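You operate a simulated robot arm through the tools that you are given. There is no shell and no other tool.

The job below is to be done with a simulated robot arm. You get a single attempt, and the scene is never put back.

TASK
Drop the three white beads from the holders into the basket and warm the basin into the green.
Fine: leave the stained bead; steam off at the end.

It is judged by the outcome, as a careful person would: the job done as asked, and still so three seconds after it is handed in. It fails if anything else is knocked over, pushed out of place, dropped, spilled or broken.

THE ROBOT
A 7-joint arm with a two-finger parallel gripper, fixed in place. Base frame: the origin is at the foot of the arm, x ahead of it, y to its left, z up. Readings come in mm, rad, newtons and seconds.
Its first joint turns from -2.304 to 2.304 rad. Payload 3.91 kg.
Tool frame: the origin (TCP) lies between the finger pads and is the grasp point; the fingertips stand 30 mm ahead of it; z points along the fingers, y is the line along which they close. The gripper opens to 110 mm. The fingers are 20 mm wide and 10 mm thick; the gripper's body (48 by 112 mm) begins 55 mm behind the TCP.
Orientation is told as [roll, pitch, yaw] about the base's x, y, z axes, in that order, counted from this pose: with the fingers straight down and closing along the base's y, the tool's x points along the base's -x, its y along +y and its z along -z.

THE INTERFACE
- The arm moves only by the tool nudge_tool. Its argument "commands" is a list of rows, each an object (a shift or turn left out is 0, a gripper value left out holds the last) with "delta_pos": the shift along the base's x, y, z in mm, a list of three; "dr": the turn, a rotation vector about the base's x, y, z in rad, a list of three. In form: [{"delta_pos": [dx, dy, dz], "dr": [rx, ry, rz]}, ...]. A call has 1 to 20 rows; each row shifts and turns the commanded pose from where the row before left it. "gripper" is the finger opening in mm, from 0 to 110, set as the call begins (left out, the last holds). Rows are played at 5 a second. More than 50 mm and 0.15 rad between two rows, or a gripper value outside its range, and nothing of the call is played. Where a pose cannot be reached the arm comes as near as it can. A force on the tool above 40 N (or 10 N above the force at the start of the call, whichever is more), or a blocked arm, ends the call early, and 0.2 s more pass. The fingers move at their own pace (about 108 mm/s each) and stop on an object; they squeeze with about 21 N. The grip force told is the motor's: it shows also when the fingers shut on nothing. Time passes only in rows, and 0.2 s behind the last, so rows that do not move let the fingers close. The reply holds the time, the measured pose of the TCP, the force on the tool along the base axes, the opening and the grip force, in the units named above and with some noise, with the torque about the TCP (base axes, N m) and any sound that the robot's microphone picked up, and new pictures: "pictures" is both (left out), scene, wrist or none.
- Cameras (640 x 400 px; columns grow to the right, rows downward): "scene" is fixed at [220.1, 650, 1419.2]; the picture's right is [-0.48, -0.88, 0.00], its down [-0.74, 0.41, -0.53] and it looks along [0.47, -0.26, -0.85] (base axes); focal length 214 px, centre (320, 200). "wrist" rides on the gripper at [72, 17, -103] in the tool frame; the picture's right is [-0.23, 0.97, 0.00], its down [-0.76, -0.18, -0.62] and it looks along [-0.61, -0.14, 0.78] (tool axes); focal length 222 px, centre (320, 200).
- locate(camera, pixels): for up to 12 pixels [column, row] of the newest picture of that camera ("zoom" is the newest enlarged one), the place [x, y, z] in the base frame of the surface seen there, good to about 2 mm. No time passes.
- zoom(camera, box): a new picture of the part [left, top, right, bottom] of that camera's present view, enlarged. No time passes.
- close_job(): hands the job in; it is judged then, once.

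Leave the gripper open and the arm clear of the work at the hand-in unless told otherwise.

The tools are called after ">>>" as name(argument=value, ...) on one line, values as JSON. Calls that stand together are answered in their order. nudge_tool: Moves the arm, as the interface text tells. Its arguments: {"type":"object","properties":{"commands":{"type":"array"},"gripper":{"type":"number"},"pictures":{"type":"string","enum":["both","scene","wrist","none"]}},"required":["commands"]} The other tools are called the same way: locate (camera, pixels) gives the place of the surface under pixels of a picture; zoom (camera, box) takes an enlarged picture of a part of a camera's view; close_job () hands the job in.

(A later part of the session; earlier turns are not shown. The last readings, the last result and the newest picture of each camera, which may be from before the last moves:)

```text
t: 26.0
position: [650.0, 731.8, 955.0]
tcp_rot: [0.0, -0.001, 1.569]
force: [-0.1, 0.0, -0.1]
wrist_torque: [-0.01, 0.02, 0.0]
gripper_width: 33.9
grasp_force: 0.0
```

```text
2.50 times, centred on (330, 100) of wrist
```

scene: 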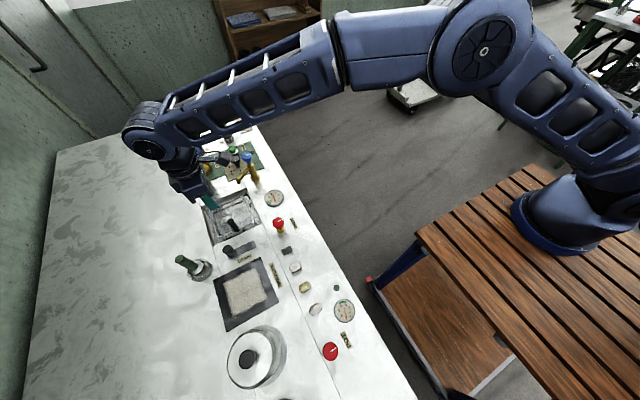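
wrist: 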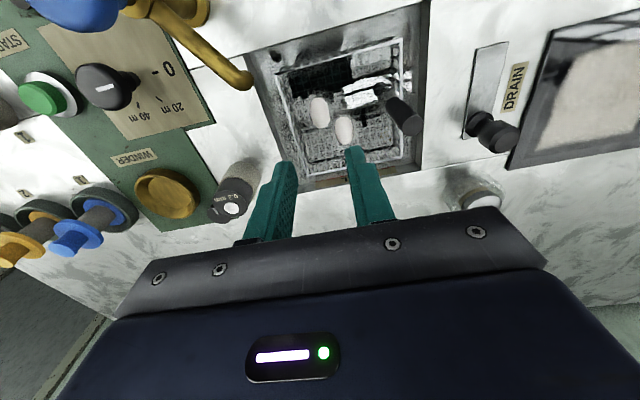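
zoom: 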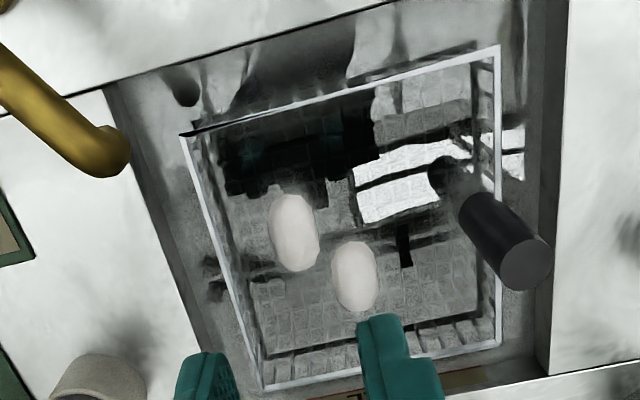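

Both beads float in the basket. Now to bead 4 (white, beyond the stained one), expected at about (270,636).

>>> nudge_tool(commands=[{"delta_pos": [-20, -5, 0]}, {"delta_pos": [-40, -10, 0]}, {"delta_pos": [-40, -10, 0]}, {"delta_pos": [-40, -10, 0]}, {"delta_pos": [-40, -10, 0]}, {"delta_pos": [-40, -10, 0]}, {"delta_pos": [-40, -10, 0]}, {"delta_pos": [-40, -10, 0]}, {"delta_pos": [-40, -10, 0]}, {"delta_pos": [-30, -11, 0]}, {"delta_pos": [-10, 0, 0]}, {}, {}], gripper=42)

>>> zoom(camera="wrist", box=[240, 80, 390, 180])

```text
t: 28.8
position: [270.0, 636.8, 955.9]
tcp_rot: [0.0, 0.0, 1.569]
force: [-0.3, 0.3, 0.0]
wrist_torque: [0.01, -0.02, 0.0]
gripper_width: 42.1
grasp_force: 0.1
```

scene: 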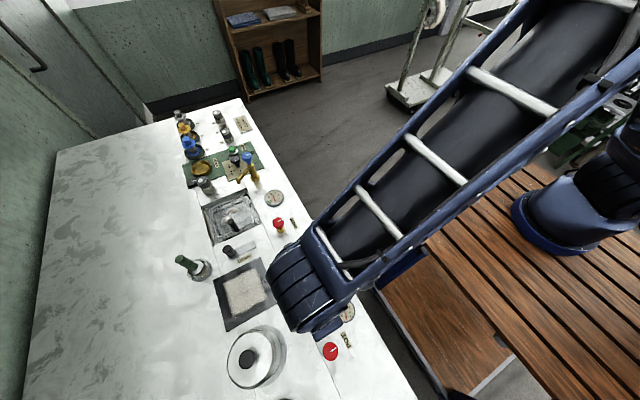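
wrist: 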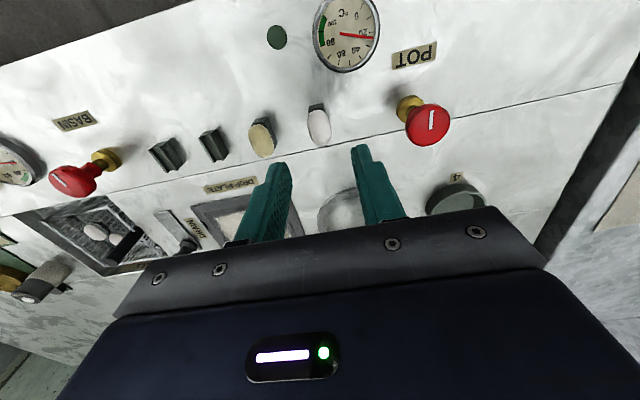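

```text
4.00 times, centred on (315, 130) of wrist
```

zoom: 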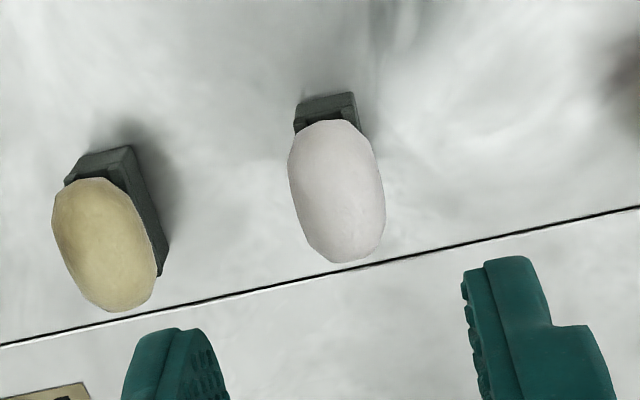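

>>> locate(camera="zoom", pixels=[[294, 180], [380, 200], [338, 190], [300, 115], [352, 105], [325, 128], [350, 255], [155, 240], [107, 240]])

>>> locate(camera="wrist", pixels=[[428, 124], [405, 105]])

```text
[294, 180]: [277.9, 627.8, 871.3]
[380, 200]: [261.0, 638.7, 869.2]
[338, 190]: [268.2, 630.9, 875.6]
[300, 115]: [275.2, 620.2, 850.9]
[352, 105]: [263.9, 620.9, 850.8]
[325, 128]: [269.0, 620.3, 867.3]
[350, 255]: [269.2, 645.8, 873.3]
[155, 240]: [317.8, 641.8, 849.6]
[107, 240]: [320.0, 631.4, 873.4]
```

```text
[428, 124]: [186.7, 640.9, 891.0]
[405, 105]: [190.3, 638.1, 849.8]
```

Bead 4 centre ≈ (269.5,635.5). Descending and closing.

>>> nudge_tool(commands=[{"delta_pos": [-0.5, -1, -25]}, {"delta_pos": [0, 0, -25]}, {"delta_pos": [0, 0, -12]}, {"delta_pos": [0, 0, -8]}, {}], pictures="wrist")

```text
t: 30.0
position: [269.3, 634.6, 884.9]
tcp_rot: [-0.001, -0.001, 1.568]
force: [0.0, 0.2, 1.0]
wrist_torque: [-0.03, -0.01, -0.01]
gripper_width: 41.9
grasp_force: 0.0
```

wrist: 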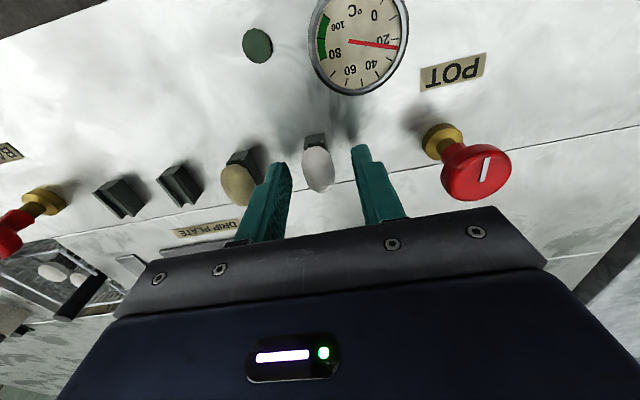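

The bead is between the tips at (317,168). Closing and lifting.

>>> nudge_tool(commands=[{}, {}, {}, {}, {"delta_pos": [0, 0, 5]}, {"delta_pos": [0, 0, 10]}, {"delta_pos": [0, 0, 15]}, {}], gripper=14, pictures="wrist")

>>> zoom(camera="wrist", box=[220, 100, 400, 220])

```text
t: 31.8
position: [269.8, 636.2, 915.6]
tcp_rot: [0.0, 0.0, 1.569]
force: [0.5, -0.8, -0.3]
wrist_torque: [0.0, 0.0, 0.01]
gripper_width: 15.8
grasp_force: 21.6
```

wrist: 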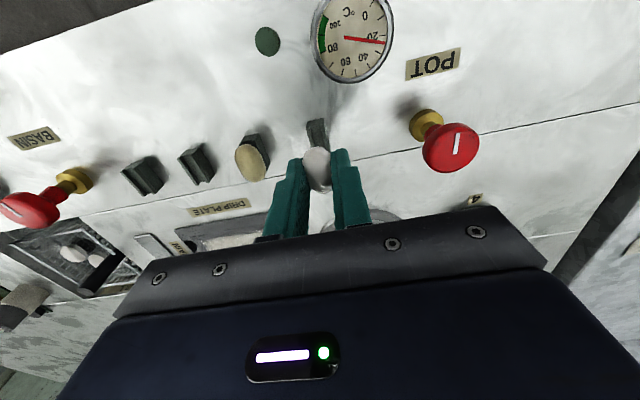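

```text
3.33 times, centred on (310, 160) of wrist
```

zoom: 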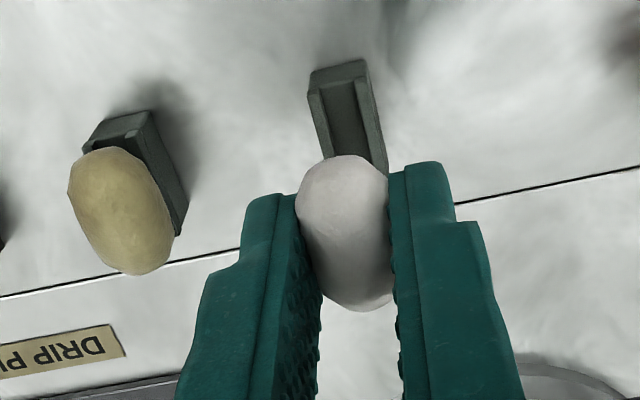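

Bead 4 held, stained bead untouched. Carry to above the basket.

>>> nudge_tool(commands=[{"delta_pos": [0, 0, 20]}, {"delta_pos": [0, 0, 20]}, {"delta_pos": [20, 5, 0]}, {"delta_pos": [40, 12, 0]}, {"delta_pos": [40, 12, 0]}, {"delta_pos": [40, 12, 0]}, {"delta_pos": [40, 12, 0]}, {"delta_pos": [40, 12, 0]}, {"delta_pos": [40, 12, 0]}, {"delta_pos": [40, 12, 0]}, {"delta_pos": [40, 7, 0]}, {"delta_pos": [20, 0, 0]}, {}, {}], pictures="wrist")

>>> zoom(camera="wrist", box=[230, 20, 430, 180])

```text
t: 34.8
position: [629.4, 731.5, 955.5]
tcp_rot: [0.0, 0.0, 1.569]
force: [-0.1, 0.1, 0.0]
wrist_torque: [0.03, 0.04, 0.0]
gripper_width: 16.0
grasp_force: 20.9
```

wrist: 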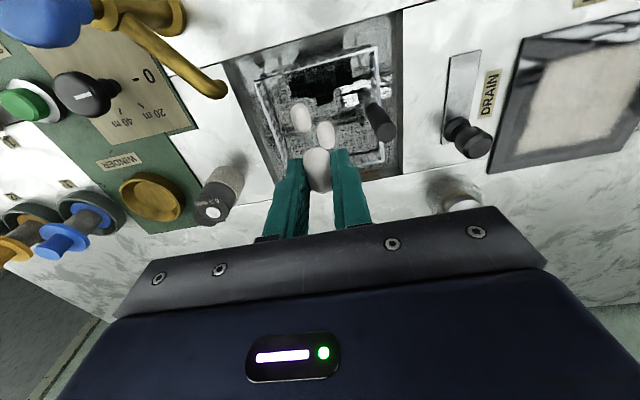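

```text
2.50 times, centred on (330, 100) of wrist
```

zoom: 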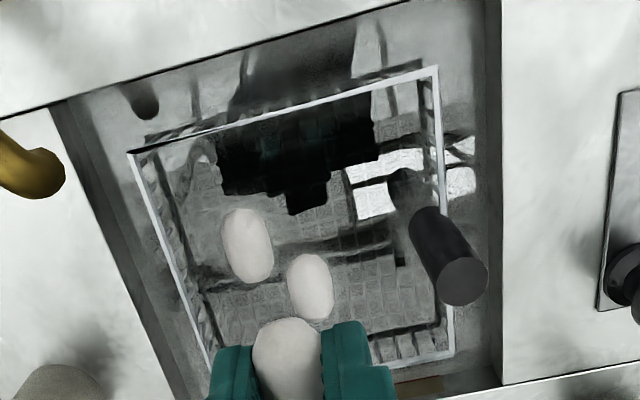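

>>> locate(camera="zoom", pixels=[[248, 245], [311, 287], [440, 235], [462, 280]])

```text
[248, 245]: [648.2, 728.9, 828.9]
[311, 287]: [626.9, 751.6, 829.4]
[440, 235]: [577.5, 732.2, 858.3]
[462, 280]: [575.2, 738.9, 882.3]
```

Beads float at (648,731) and (627,753). I'll place the third at (653,769).

>>> nudge_tool(commands=[{"delta_pos": [12, 20, 0]}, {"delta_pos": [12, 18, 0]}, {"delta_pos": [0, 0, -30]}, {"delta_pos": [0, 0, -30]}, {"delta_pos": [0, 0, -15]}, {"delta_pos": [0, 0, -10]}, {}], pictures="wrist")

```text
t: 36.4
position: [651.8, 769.3, 870.7]
tcp_rot: [-0.001, -0.001, 1.569]
force: [-0.4, -0.4, 0.2]
wrist_torque: [0.0, 0.02, -0.01]
gripper_width: 14.8
grasp_force: 21.1
```

wrist: 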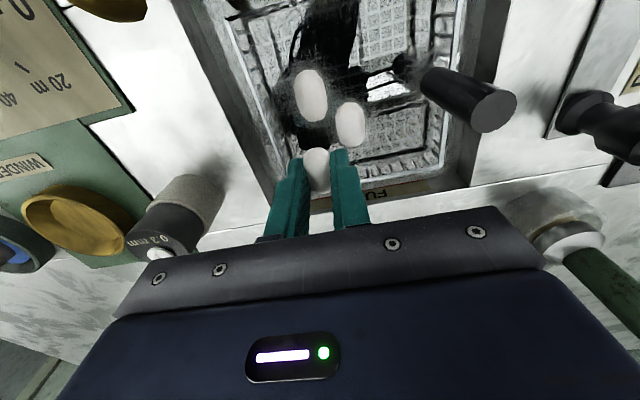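

Over a clear part of the water. Releasing (opening 30) and rising.

>>> nudge_tool(commands=[{}, {}, {"delta_pos": [0, 0, 20]}, {"delta_pos": [0, 0, 30]}, {"delta_pos": [0, 0, 35]}, {}], gripper=30)

>>> zoom(camera="wrist", box=[230, 0, 430, 160])

```text
t: 37.8
position: [652.1, 767.8, 955.1]
tcp_rot: [-0.001, 0.001, 1.568]
force: [-0.3, 0.3, 0.6]
wrist_torque: [-0.01, 0.0, 0.03]
gripper_width: 30.2
grasp_force: 0.1
```

scene: 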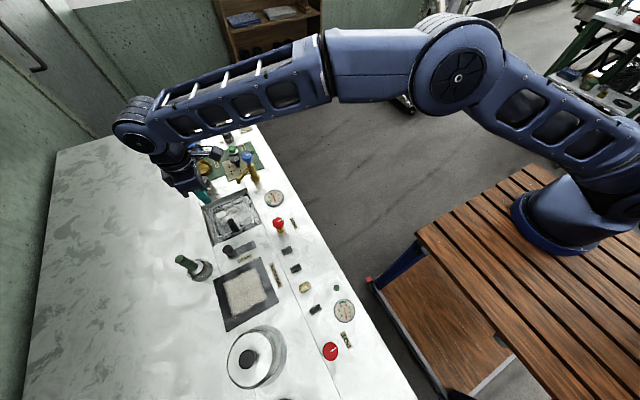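
wrist: 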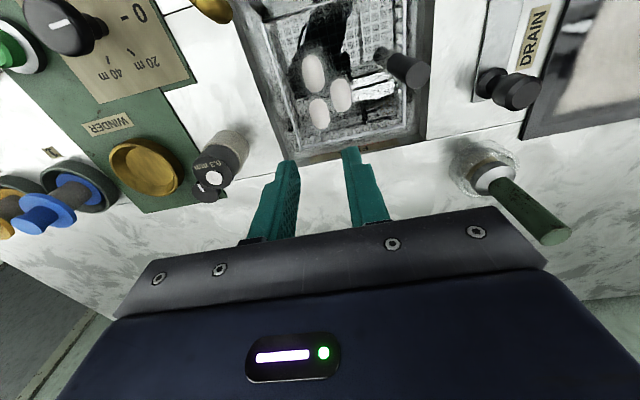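

```text
2.50 times, centred on (330, 80) of wrist
```

zoom: 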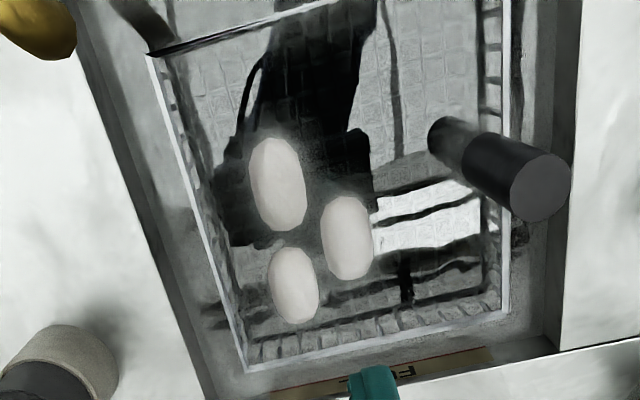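

All three white beads float in the basket. Next, the red BASIN steam knob at about (501,621,891): I go above it, opening to 70.

>>> nudge_tool(commands=[{"delta_pos": [-25, -25, 5]}, {"delta_pos": [-25, -25, 5]}, {"delta_pos": [-25, -25, 0]}, {"delta_pos": [-25, -25, 0]}, {"delta_pos": [-25, -25, 0]}, {"delta_pos": [-25, -22, 0]}, {}, {}], gripper=70)

>>> zoom(camera="wrist", box=[250, 70, 400, 190])

```text
t: 39.6
position: [504.5, 622.3, 965.5]
tcp_rot: [0.0, 0.0, 1.569]
force: [0.3, -0.3, -0.6]
wrist_torque: [-0.01, 0.01, 0.02]
gripper_width: 70.0
grasp_force: 0.0
```

scene: 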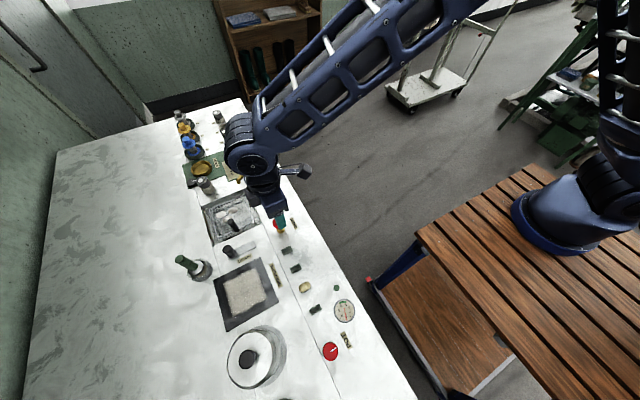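
wrist: 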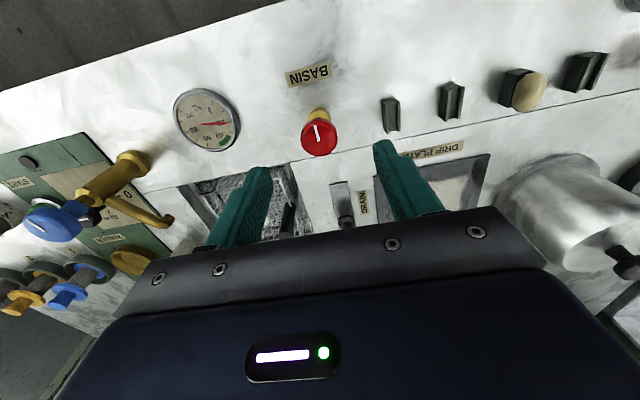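

```text
3.33 times, centred on (325, 130) of wrist
```

zoom: 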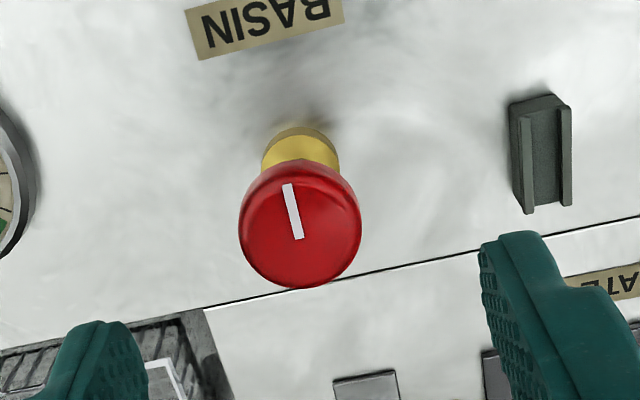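

>>> locate(camera="zoom", pixels=[[246, 225], [354, 225], [298, 168], [300, 282], [300, 222], [288, 188], [299, 235], [265, 160], [300, 140], [338, 158]])

>>> zoom(camera="wrist", box=[165, 80, 255, 160])

```text
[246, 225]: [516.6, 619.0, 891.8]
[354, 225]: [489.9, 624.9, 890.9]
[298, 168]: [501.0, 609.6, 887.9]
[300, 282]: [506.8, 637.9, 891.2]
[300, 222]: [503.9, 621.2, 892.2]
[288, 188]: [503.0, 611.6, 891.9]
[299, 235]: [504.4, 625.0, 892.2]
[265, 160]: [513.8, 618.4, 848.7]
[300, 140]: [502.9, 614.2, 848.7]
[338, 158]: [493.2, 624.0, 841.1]
```

```text
5.00 times, centred on (210, 120) of wrist
```

zoom: 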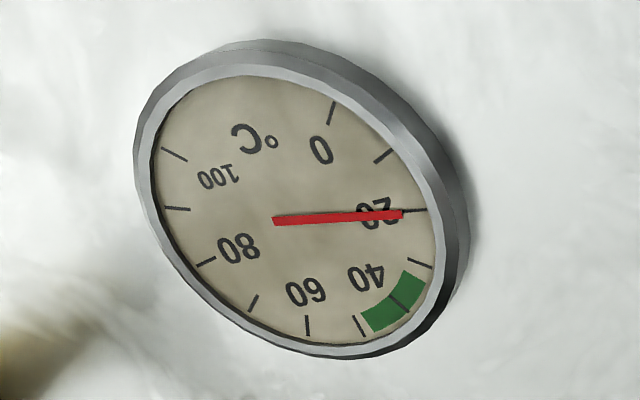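

Gauge ticks every 10: needle at 20, green roughly 33–48, so I aim for ~40. Knob centre ≈ (503.5,623), top z 892, ø ≈ 29, pointer toward −y. I descend with 52 mm opening to TCP z≈904.

>>> nudge_tool(commands=[{"delta_pos": [-1, 0.5, -20]}, {"delta_pos": [0, 0, -20]}, {"delta_pos": [0, 0, -12]}, {"delta_pos": [0, 0, -9]}, {}], gripper=52)

>>> zoom(camera="wrist", box=[230, 80, 410, 220])

```text
t: 40.8
position: [501.8, 622.0, 903.6]
tcp_rot: [-0.001, -0.001, 1.572]
force: [0.5, 0.3, -0.4]
wrist_torque: [-0.01, 0.0, -0.02]
gripper_width: 52.1
grasp_force: 0.0
```

scene: 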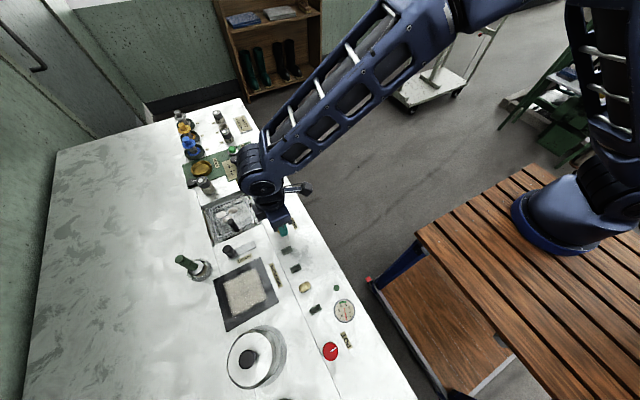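
wrist: 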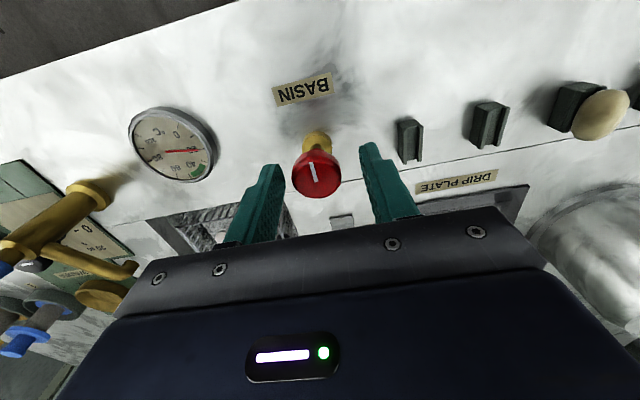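

```text
2.86 times, centred on (320, 150) of wrist
```

zoom: 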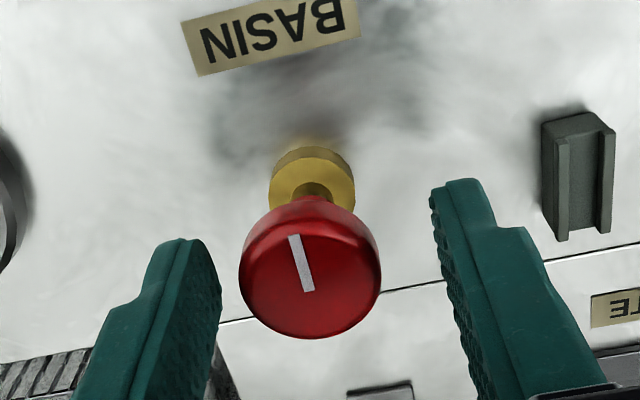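

Knob is ~2 mm to the +x of the middle. I centre and close on it.

>>> nudge_tool(commands=[{"delta_pos": [1.5, 1, 0]}, {}], pictures="none")

>>> nudge_tool(commands=[{}, {}, {}, {}], gripper=20, pictures="wrist")

```text
t: 41.4
position: [503.3, 622.5, 905.1]
tcp_rot: [0.0, 0.0, 1.57]
force: [0.9, -0.2, 0.0]
wrist_torque: [0.03, -0.02, -0.03]
gripper_width: 51.8
grasp_force: 0.1
```

```text
t: 42.4
position: [504.7, 623.7, 905.0]
tcp_rot: [-0.001, 0.0, 1.569]
force: [20.4, 5.5, -0.5]
wrist_torque: [0.25, -0.55, -0.03]
gripper_width: 31.4
grasp_force: 45.3
```

wrist: 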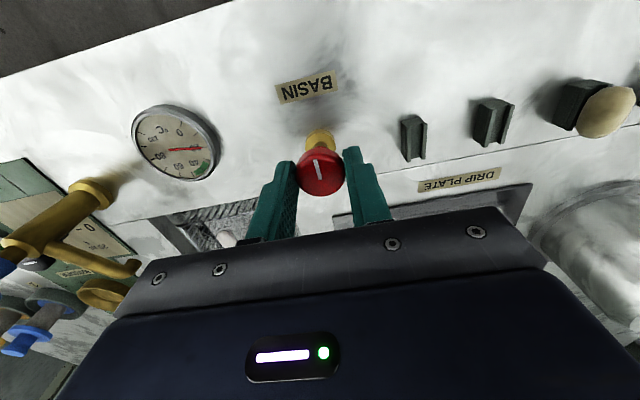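

Gripped (31.4 mm), but a 20 N side load along +x: I relieve it by shifting +2 mm in x.

>>> nudge_tool(commands=[{"delta_pos": [1, 0.5, 0]}, {"delta_pos": [1, 0, 0]}, {}], pictures="none")

```text
t: 43.2
position: [505.0, 624.1, 904.5]
tcp_rot: [0.002, 0.002, 1.572]
force: [2.7, -12.7, 7.1]
wrist_torque: [-0.62, 0.07, -0.02]
gripper_width: 31.7
grasp_force: 45.1
```

Now a small trial turn counter-clockwise (0.3 rad), reading torque and the pointer.

>>> nudge_tool(commands=[{"delta_pos": [0, -0.4, 0], "dr": [0, 0, 0.1]}, {"dr": [0, 0, 0.1]}, {"dr": [0, 0, 0.1]}], pictures="wrist")

>>> zoom(camera="wrist", box=[230, 80, 410, 220])

```text
t: 44.0
position: [505.9, 623.1, 904.0]
tcp_rot: [0.001, 0.0, 1.872]
force: [0.8, -8.4, 4.3]
wrist_torque: [-0.04, 0.16, -0.01]
gripper_width: 31.4
grasp_force: 44.9
```

wrist: 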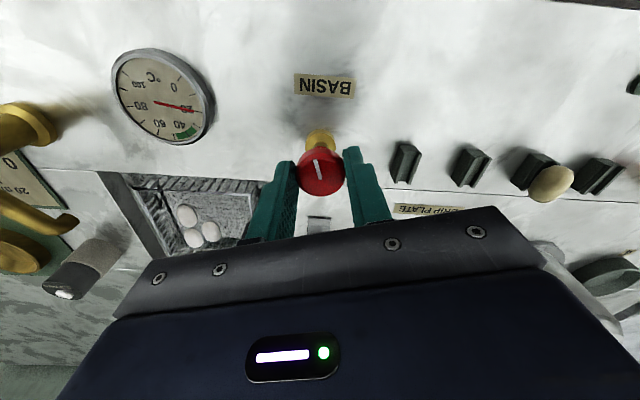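

```text
2.86 times, centred on (320, 150) of wrist
```

zoom: 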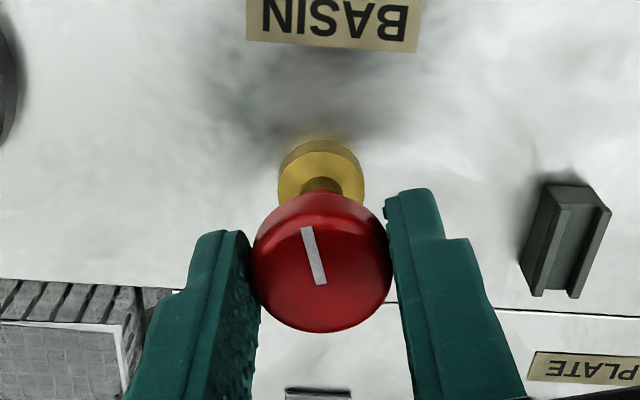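

The knob turns with the tool, no torque. I continue counter-clockwise by 0.5 rad more and watch gauge, sound and steam.

>>> nudge_tool(commands=[{"dr": [0, 0, 0.1]}, {"dr": [0, 0, 0.1]}, {"dr": [0, 0, 0.1]}, {"dr": [0, 0, 0.1]}, {"dr": [0, 0, 0.1]}, {}], pictures="both")

>>> zoom(camera="wrist", box=[90, 50, 410, 250])

```text
t: 45.4
position: [506.0, 624.3, 906.0]
tcp_rot: [0.0, 0.001, 2.37]
force: [4.4, 8.6, -4.5]
wrist_torque: [0.5, 0.12, 0.0]
gripper_width: 31.6
grasp_force: 45.2
```

scene: 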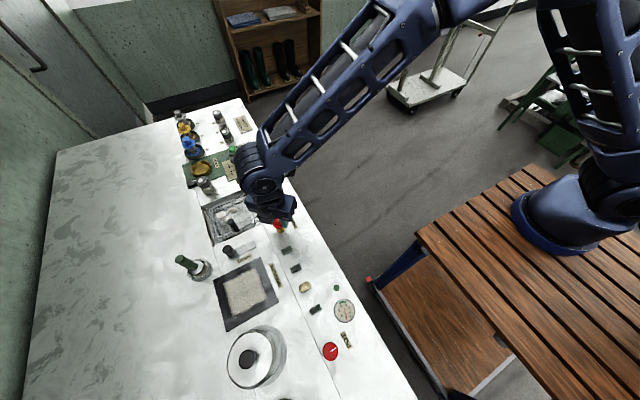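
wrist: 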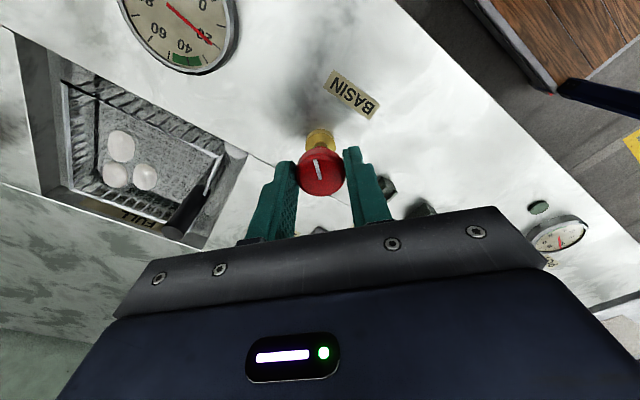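

```text
2.00 times, centred on (250, 150) of wrist
```

zoom: 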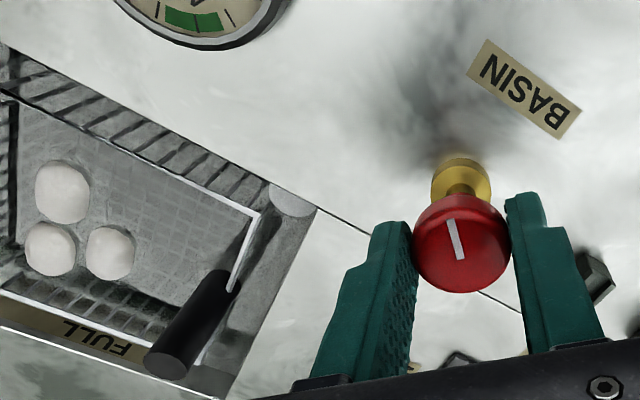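

Turned 0.8 rad. I look closely at the gauge and wait a second to see a trend.

>>> zoom(camera="wrist", box=[110, 0, 250, 90])

>>> nudge_tool(commands=[{}, {}, {}, {}, {}], pictures="wrist")

>>> zoom(camera="wrist", box=[110, 0, 250, 90])

```text
4.44 times, centred on (180, 45) of wrist
```

zoom: 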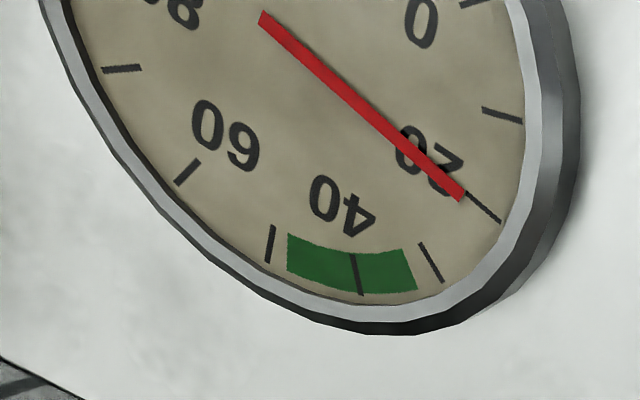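

```text
t: 46.6
position: [506.7, 623.9, 905.2]
tcp_rot: [-0.001, 0.0, 2.369]
force: [5.3, 13.3, -3.5]
wrist_torque: [0.31, -0.13, -0.02]
gripper_width: 31.5
grasp_force: 44.9
```

wrist: 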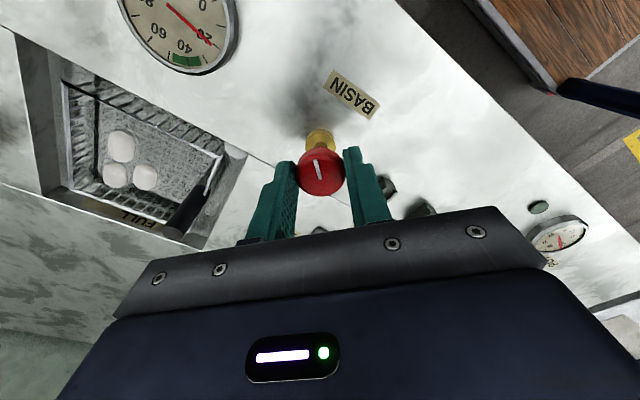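

```text
4.44 times, centred on (180, 45) of wrist
```

zoom: 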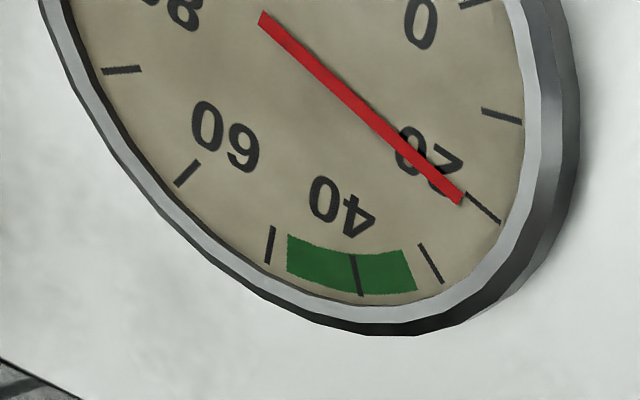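

The needle may have crept up slightly ((462,195)→(460,200)). I wait 3 s to confirm.

>>> nudge_tool(commands=[{}, {}, {}, {}, {}, {}, {}, {}, {}, {}, {}, {}, {}, {}, {}], pictures="wrist")

>>> zoom(camera="wrist", box=[110, 0, 250, 90])

```text
t: 49.8
position: [505.7, 622.9, 904.1]
tcp_rot: [-0.001, 0.001, 2.37]
force: [7.8, 17.8, 0.8]
wrist_torque: [0.41, -0.15, -0.06]
gripper_width: 31.6
grasp_force: 44.8
```

wrist: 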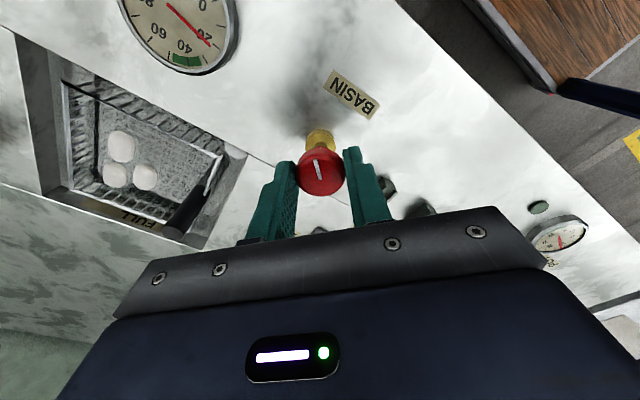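

```text
4.44 times, centred on (180, 45) of wrist
```

zoom: 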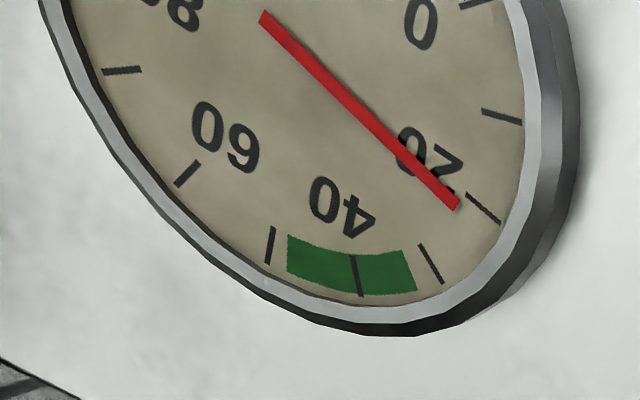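

The needle is rising (about 21.5 now), so counter-clockwise opens the steam. I open another 0.4 rad, easing the side load, and keep watching.

>>> nudge_tool(commands=[{"delta_pos": [0.3, 0.7, 0], "dr": [0, 0, 0.1]}, {"dr": [0, 0, 0.1]}, {"dr": [0, 0, 0.1]}, {"dr": [0, 0, 0.1]}, {}, {}, {}, {}, {}, {}], pictures="wrist")

>>> zoom(camera="scene", box=[240, 180, 310, 240])

```text
t: 52.0
position: [506.1, 624.4, 905.1]
tcp_rot: [0.001, 0.0, 2.77]
force: [5.7, 3.4, 5.7]
wrist_torque: [0.02, -0.12, -0.05]
gripper_width: 31.0
grasp_force: 45.5
```

wrist: 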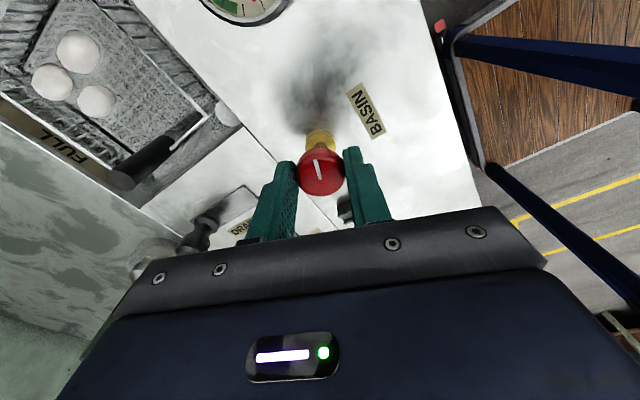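

```text
6.67 times, centred on (275, 210) of scene
```

zoom: 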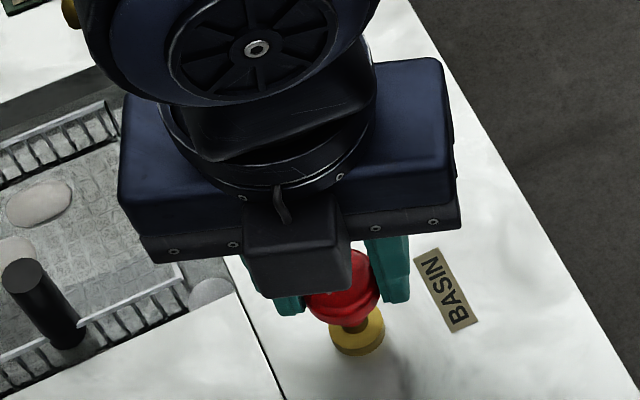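

I check how much of the gauge this wrist view shows at (245,10).

>>> zoom(camera="wrist", box=[190, 0, 300, 40])

```text
5.82 times, centred on (245, 20) of wrist
```

zoom: 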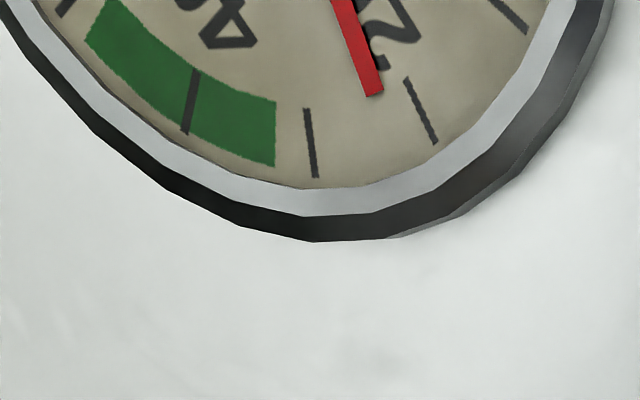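

Good view: 20-tick at (420,110), 30-tick at (310,142), needle ~24, green begins ~33. I keep holding and wait 3 s.

>>> nudge_tool(commands=[{}, {}, {}, {}, {}, {}, {}, {}, {}, {}, {}, {}, {}, {}, {}], pictures="wrist")

>>> zoom(camera="wrist", box=[190, 0, 300, 40])

```text
t: 55.2
position: [506.6, 624.8, 904.8]
tcp_rot: [0.002, 0.0, 2.771]
force: [4.3, 0.7, 4.3]
wrist_torque: [0.03, -0.09, -0.01]
gripper_width: 31.6
grasp_force: 45.2
```

wrist: 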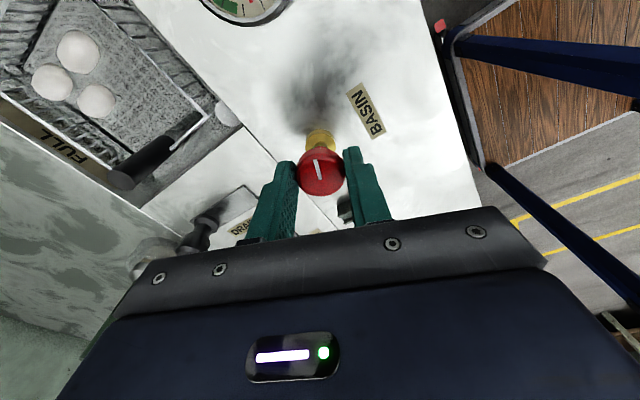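

```text
5.82 times, centred on (245, 20) of wrist
```

zoom: 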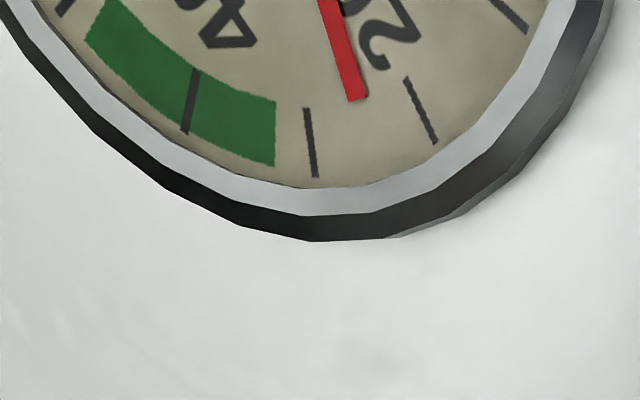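

About +2 °C in 3.2 s (≈25.5 now). I wait two lots of 4 s, checking the gauge in between.

>>> nudge_tool(commands=[{}, {}, {}, {}, {}, {}, {}, {}, {}, {}, {}, {}, {}, {}, {}, {}, {}, {}, {}, {}], pictures="wrist")

>>> zoom(camera="wrist", box=[190, 0, 300, 40])

>>> nudge_tool(commands=[{}, {}, {}, {}, {}, {}, {}, {}, {}, {}, {}, {}, {}, {}, {}, {}, {}, {}, {}, {}], pictures="wrist")

>>> zoom(camera="wrist", box=[190, 0, 300, 40])

```text
t: 59.4
position: [505.8, 624.5, 903.8]
tcp_rot: [0.0, 0.001, 2.77]
force: [2.1, 0.0, 1.5]
wrist_torque: [0.04, -0.03, -0.01]
gripper_width: 31.4
grasp_force: 44.8
```

wrist: 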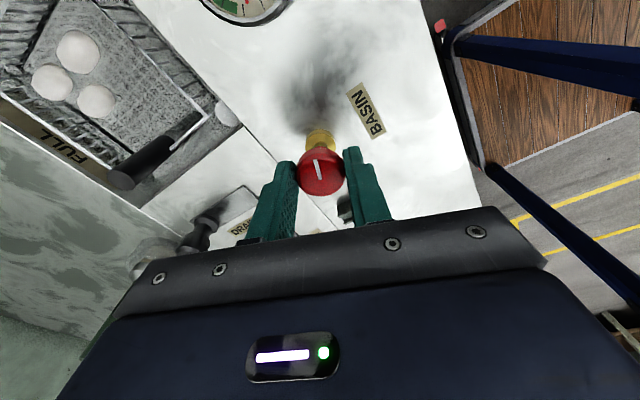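

```text
5.82 times, centred on (245, 20) of wrist
```

zoom: 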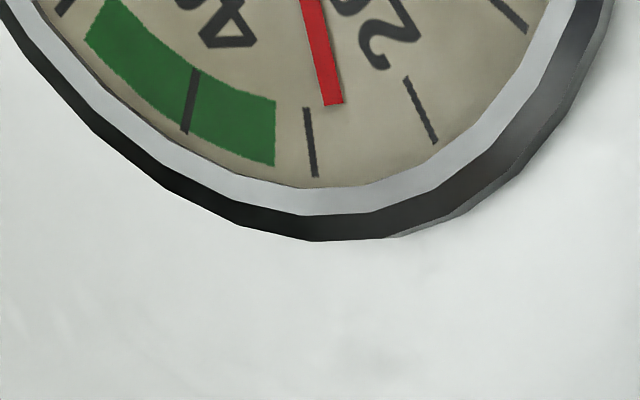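

```text
t: 63.6
position: [506.5, 624.7, 905.4]
tcp_rot: [-0.001, 0.001, 2.771]
force: [0.9, -1.5, -0.2]
wrist_torque: [-0.01, 0.0, -0.01]
gripper_width: 31.3
grasp_force: 44.8
```

wrist: 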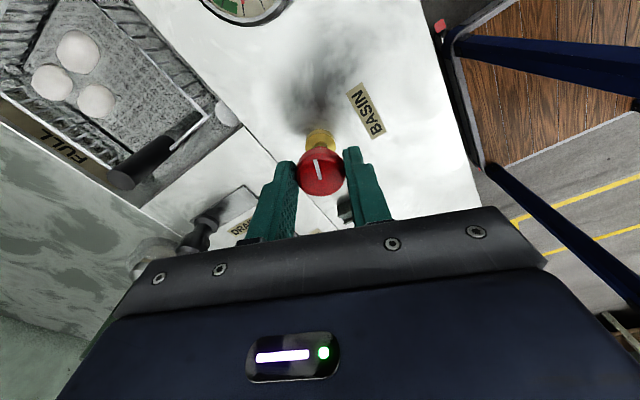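

```text
5.82 times, centred on (245, 20) of wrist
```

zoom: 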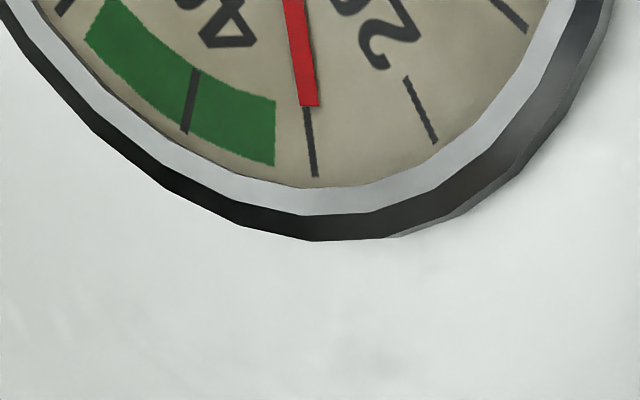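

Needle is at 30 (≈0.58 °C/s). Two more 4 s waits.

>>> nudge_tool(commands=[{}, {}, {}, {}, {}, {}, {}, {}, {}, {}, {}, {}, {}, {}, {}, {}, {}, {}, {}, {}], pictures="none")

>>> nudge_tool(commands=[{}, {}, {}, {}, {}, {}, {}, {}, {}, {}, {}, {}, {}, {}, {}, {}, {}, {}, {}, {}], pictures="wrist")

>>> zoom(camera="wrist", box=[190, 0, 300, 40])

```text
t: 67.8
position: [506.6, 625.1, 905.1]
tcp_rot: [0.001, 0.0, 2.77]
force: [-0.4, 0.0, -1.3]
wrist_torque: [-0.01, 0.05, 0.03]
gripper_width: 31.3
grasp_force: 44.4
```

```text
t: 72.0
position: [506.6, 623.7, 903.8]
tcp_rot: [-0.001, 0.0, 2.77]
force: [-0.3, -0.4, -0.5]
wrist_torque: [0.0, -0.04, 0.06]
gripper_width: 31.0
grasp_force: 44.9
```

wrist: 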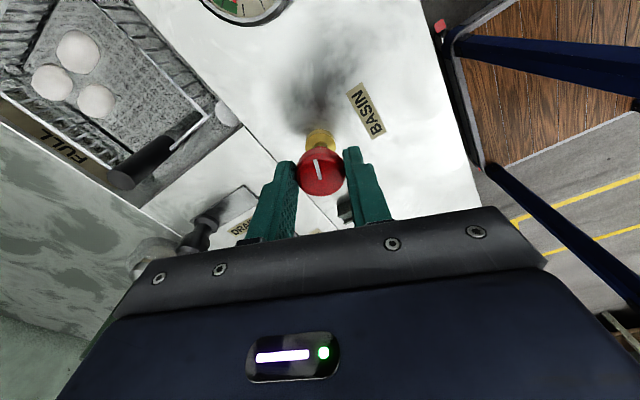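

```text
5.82 times, centred on (245, 20) of wrist
```

zoom: 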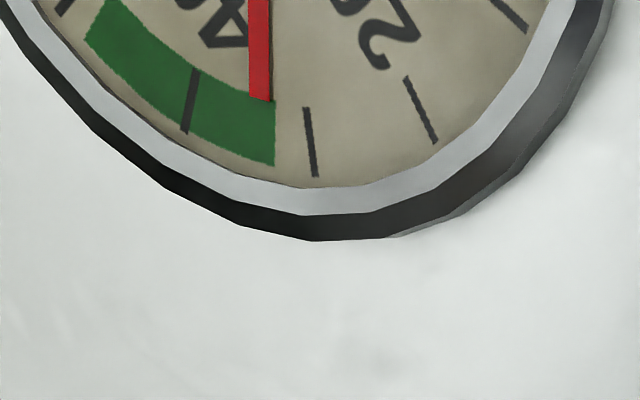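

Needle ≈34.5, just entering the green. Waiting about 12 s more to reach the middle.

>>> nudge_tool(commands=[{}, {}, {}, {}, {}, {}, {}, {}, {}, {}, {}, {}, {}, {}, {}, {}, {}, {}, {}, {}], pictures="none")

>>> nudge_tool(commands=[{}, {}, {}, {}, {}, {}, {}, {}, {}, {}, {}, {}, {}, {}, {}, {}, {}, {}, {}, {}], pictures="wrist")

>>> zoom(camera="wrist", box=[190, 0, 300, 40])

```text
t: 76.2
position: [506.4, 625.0, 905.2]
tcp_rot: [0.0, 0.0, 2.771]
force: [-0.4, 0.7, 0.3]
wrist_torque: [0.03, 0.02, 0.0]
gripper_width: 31.7
grasp_force: 44.8
```

```text
t: 80.4
position: [506.8, 623.8, 905.2]
tcp_rot: [0.001, -0.001, 2.768]
force: [0.3, -0.3, -0.6]
wrist_torque: [0.02, 0.0, -0.01]
gripper_width: 31.6
grasp_force: 45.4
```

wrist: 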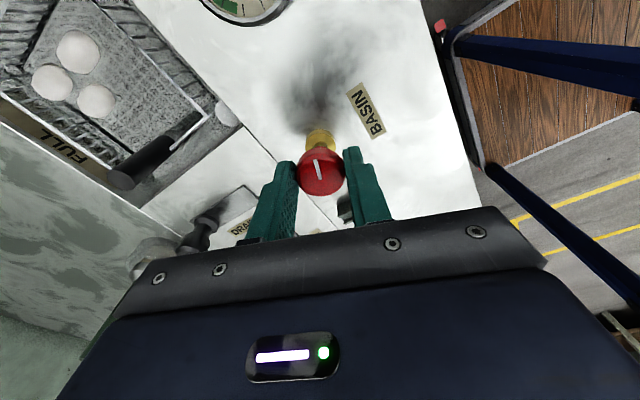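

```text
5.82 times, centred on (245, 20) of wrist
```

zoom: 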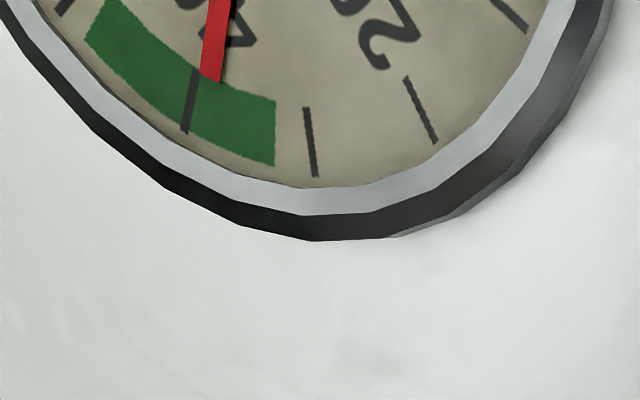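

≈38.5 °C. Waiting 1 s more, then turning back clockwise 1.2 rad to the starting pointer position.

>>> nudge_tool(commands=[{}, {}, {}, {}, {"dr": [0, 0, -0.12]}, {"dr": [0, 0, -0.12]}, {"dr": [0, 0, -0.12]}, {"dr": [0, 0, -0.12]}, {"dr": [0, 0, -0.12]}, {"dr": [0, 0, -0.12]}, {"dr": [0, 0, -0.12]}, {"dr": [0, 0, -0.12]}, {"dr": [0, 0, -0.12]}, {"dr": [0, 0, -0.12]}, {}], pictures="wrist")

>>> zoom(camera="wrist", box=[110, 90, 380, 240])

```text
t: 83.6
position: [505.0, 623.9, 904.5]
tcp_rot: [0.002, 0.0, 1.568]
force: [-21.7, -27.3, 1.2]
wrist_torque: [-0.81, 0.54, 0.11]
gripper_width: 31.5
grasp_force: 44.8
```

wrist: 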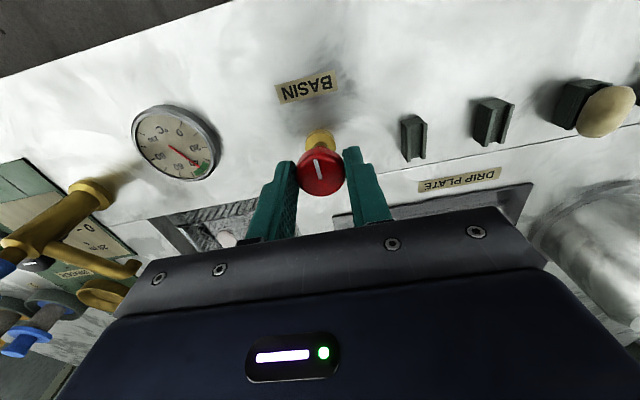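

```text
2.37 times, centred on (245, 165) of wrist
```

zoom: 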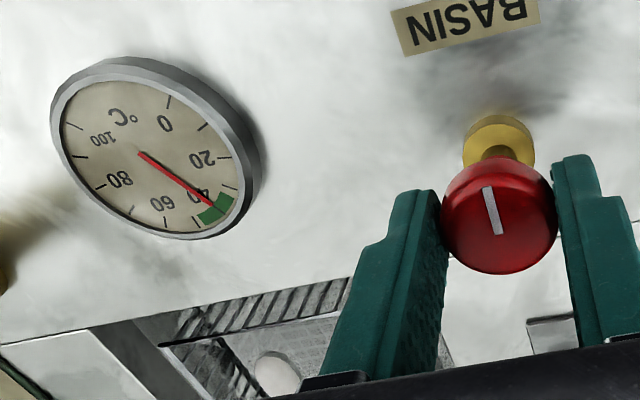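

Gauge ≈40, pointer looks back at its start. I ease the side load, wait 2 s, and check the needle is no longer rising.

>>> nudge_tool(commands=[{"delta_pos": [-0.7, -0.7, 0]}, {"delta_pos": [-0.3, -0.3, 0]}, {}, {}, {}, {}, {}, {}, {}, {}], pictures="wrist")

>>> zoom(camera="wrist", box=[120, 95, 230, 190])

>>> locate(camera="wrist", pixels=[[315, 159.5], [321, 178]])

>>> zoom(camera="wrist", box=[280, 130, 360, 210])

```text
t: 85.8
position: [506.7, 623.4, 904.9]
tcp_rot: [-0.001, 0.0, 1.568]
force: [-11.2, -0.7, -8.3]
wrist_torque: [-0.03, 0.21, 0.01]
gripper_width: 31.5
grasp_force: 45.0
```

wrist: 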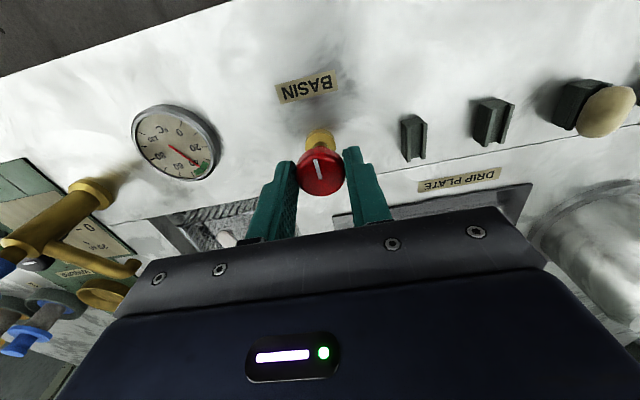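

```text
4.21 times, centred on (175, 142) of wrist
```

zoom: 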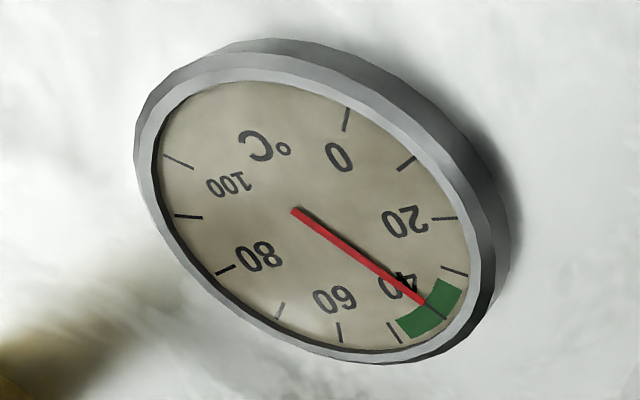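

```text
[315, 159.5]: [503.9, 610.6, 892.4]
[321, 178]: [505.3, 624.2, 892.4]
```

```text
5.00 times, centred on (320, 170) of wrist
```

zoom: 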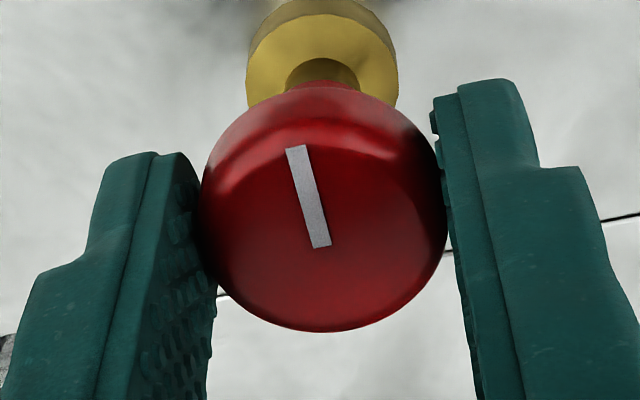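

Gauge ≈40 (mid-green), pointer direction matches the start. I snug the knob 0.06 rad further clockwise to feel for the shut stop.

>>> nudge_tool(commands=[{"dr": [0, 0, -0.03]}, {"dr": [0, 0, -0.03]}, {}], pictures="none")

```text
t: 86.6
position: [504.7, 623.0, 904.4]
tcp_rot: [0.001, 0.0, 1.51]
force: [-10.9, -5.7, -5.5]
wrist_torque: [-0.27, 0.28, 0.58]
gripper_width: 31.5
grasp_force: 44.8
```

Torque 0.58 N·m: the shut stop is felt, so steam is off. I ease the load, open the fingers and rise.

>>> nudge_tool(commands=[{"delta_pos": [-0.6, -0.2, 0], "dr": [0, 0, 0.03]}, {}], pictures="none")

>>> nudge_tool(commands=[{}, {}, {}, {"delta_pos": [0, 0, 20]}, {"delta_pos": [0, 0, 30]}, {"delta_pos": [0, -10, 30]}, {"delta_pos": [-20, -20, 30]}, {}], gripper=52)

>>> zoom(camera="wrist", box=[110, 50, 370, 210])

```text
t: 87.2
position: [505.8, 622.9, 904.7]
tcp_rot: [0.0, 0.0, 1.539]
force: [-6.0, -4.1, -9.5]
wrist_torque: [-0.01, 0.13, 0.02]
gripper_width: 31.5
grasp_force: 45.1
```

```text
t: 89.0
position: [484.9, 592.2, 1014.3]
tcp_rot: [0.001, -0.001, 1.537]
force: [0.6, -0.5, -0.6]
wrist_torque: [-0.02, 0.04, 0.01]
gripper_width: 51.9
grasp_force: 0.1
```

scene: 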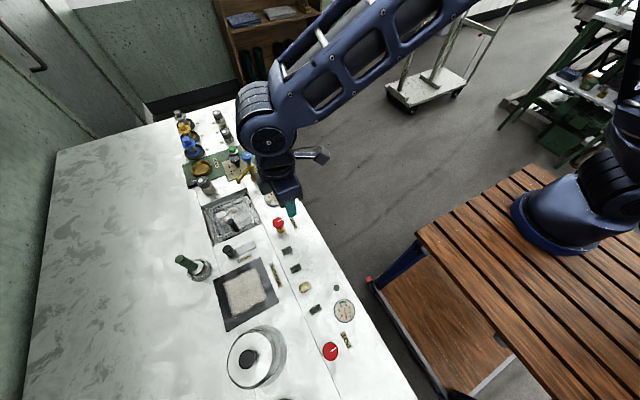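
wrist: 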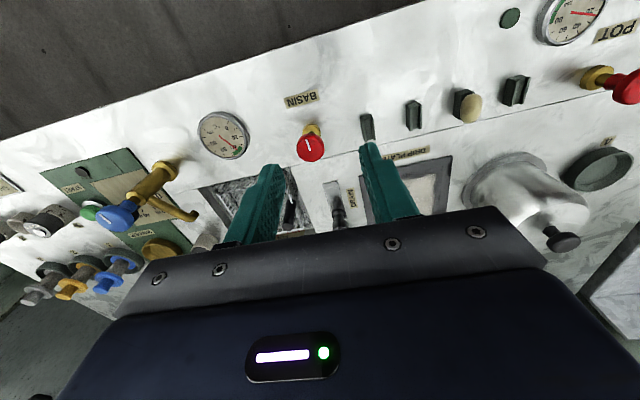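

```text
2.46 times, centred on (240, 130) of wrist
```

zoom: 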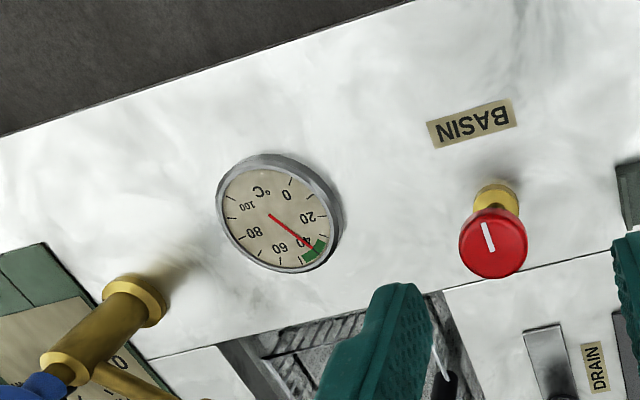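

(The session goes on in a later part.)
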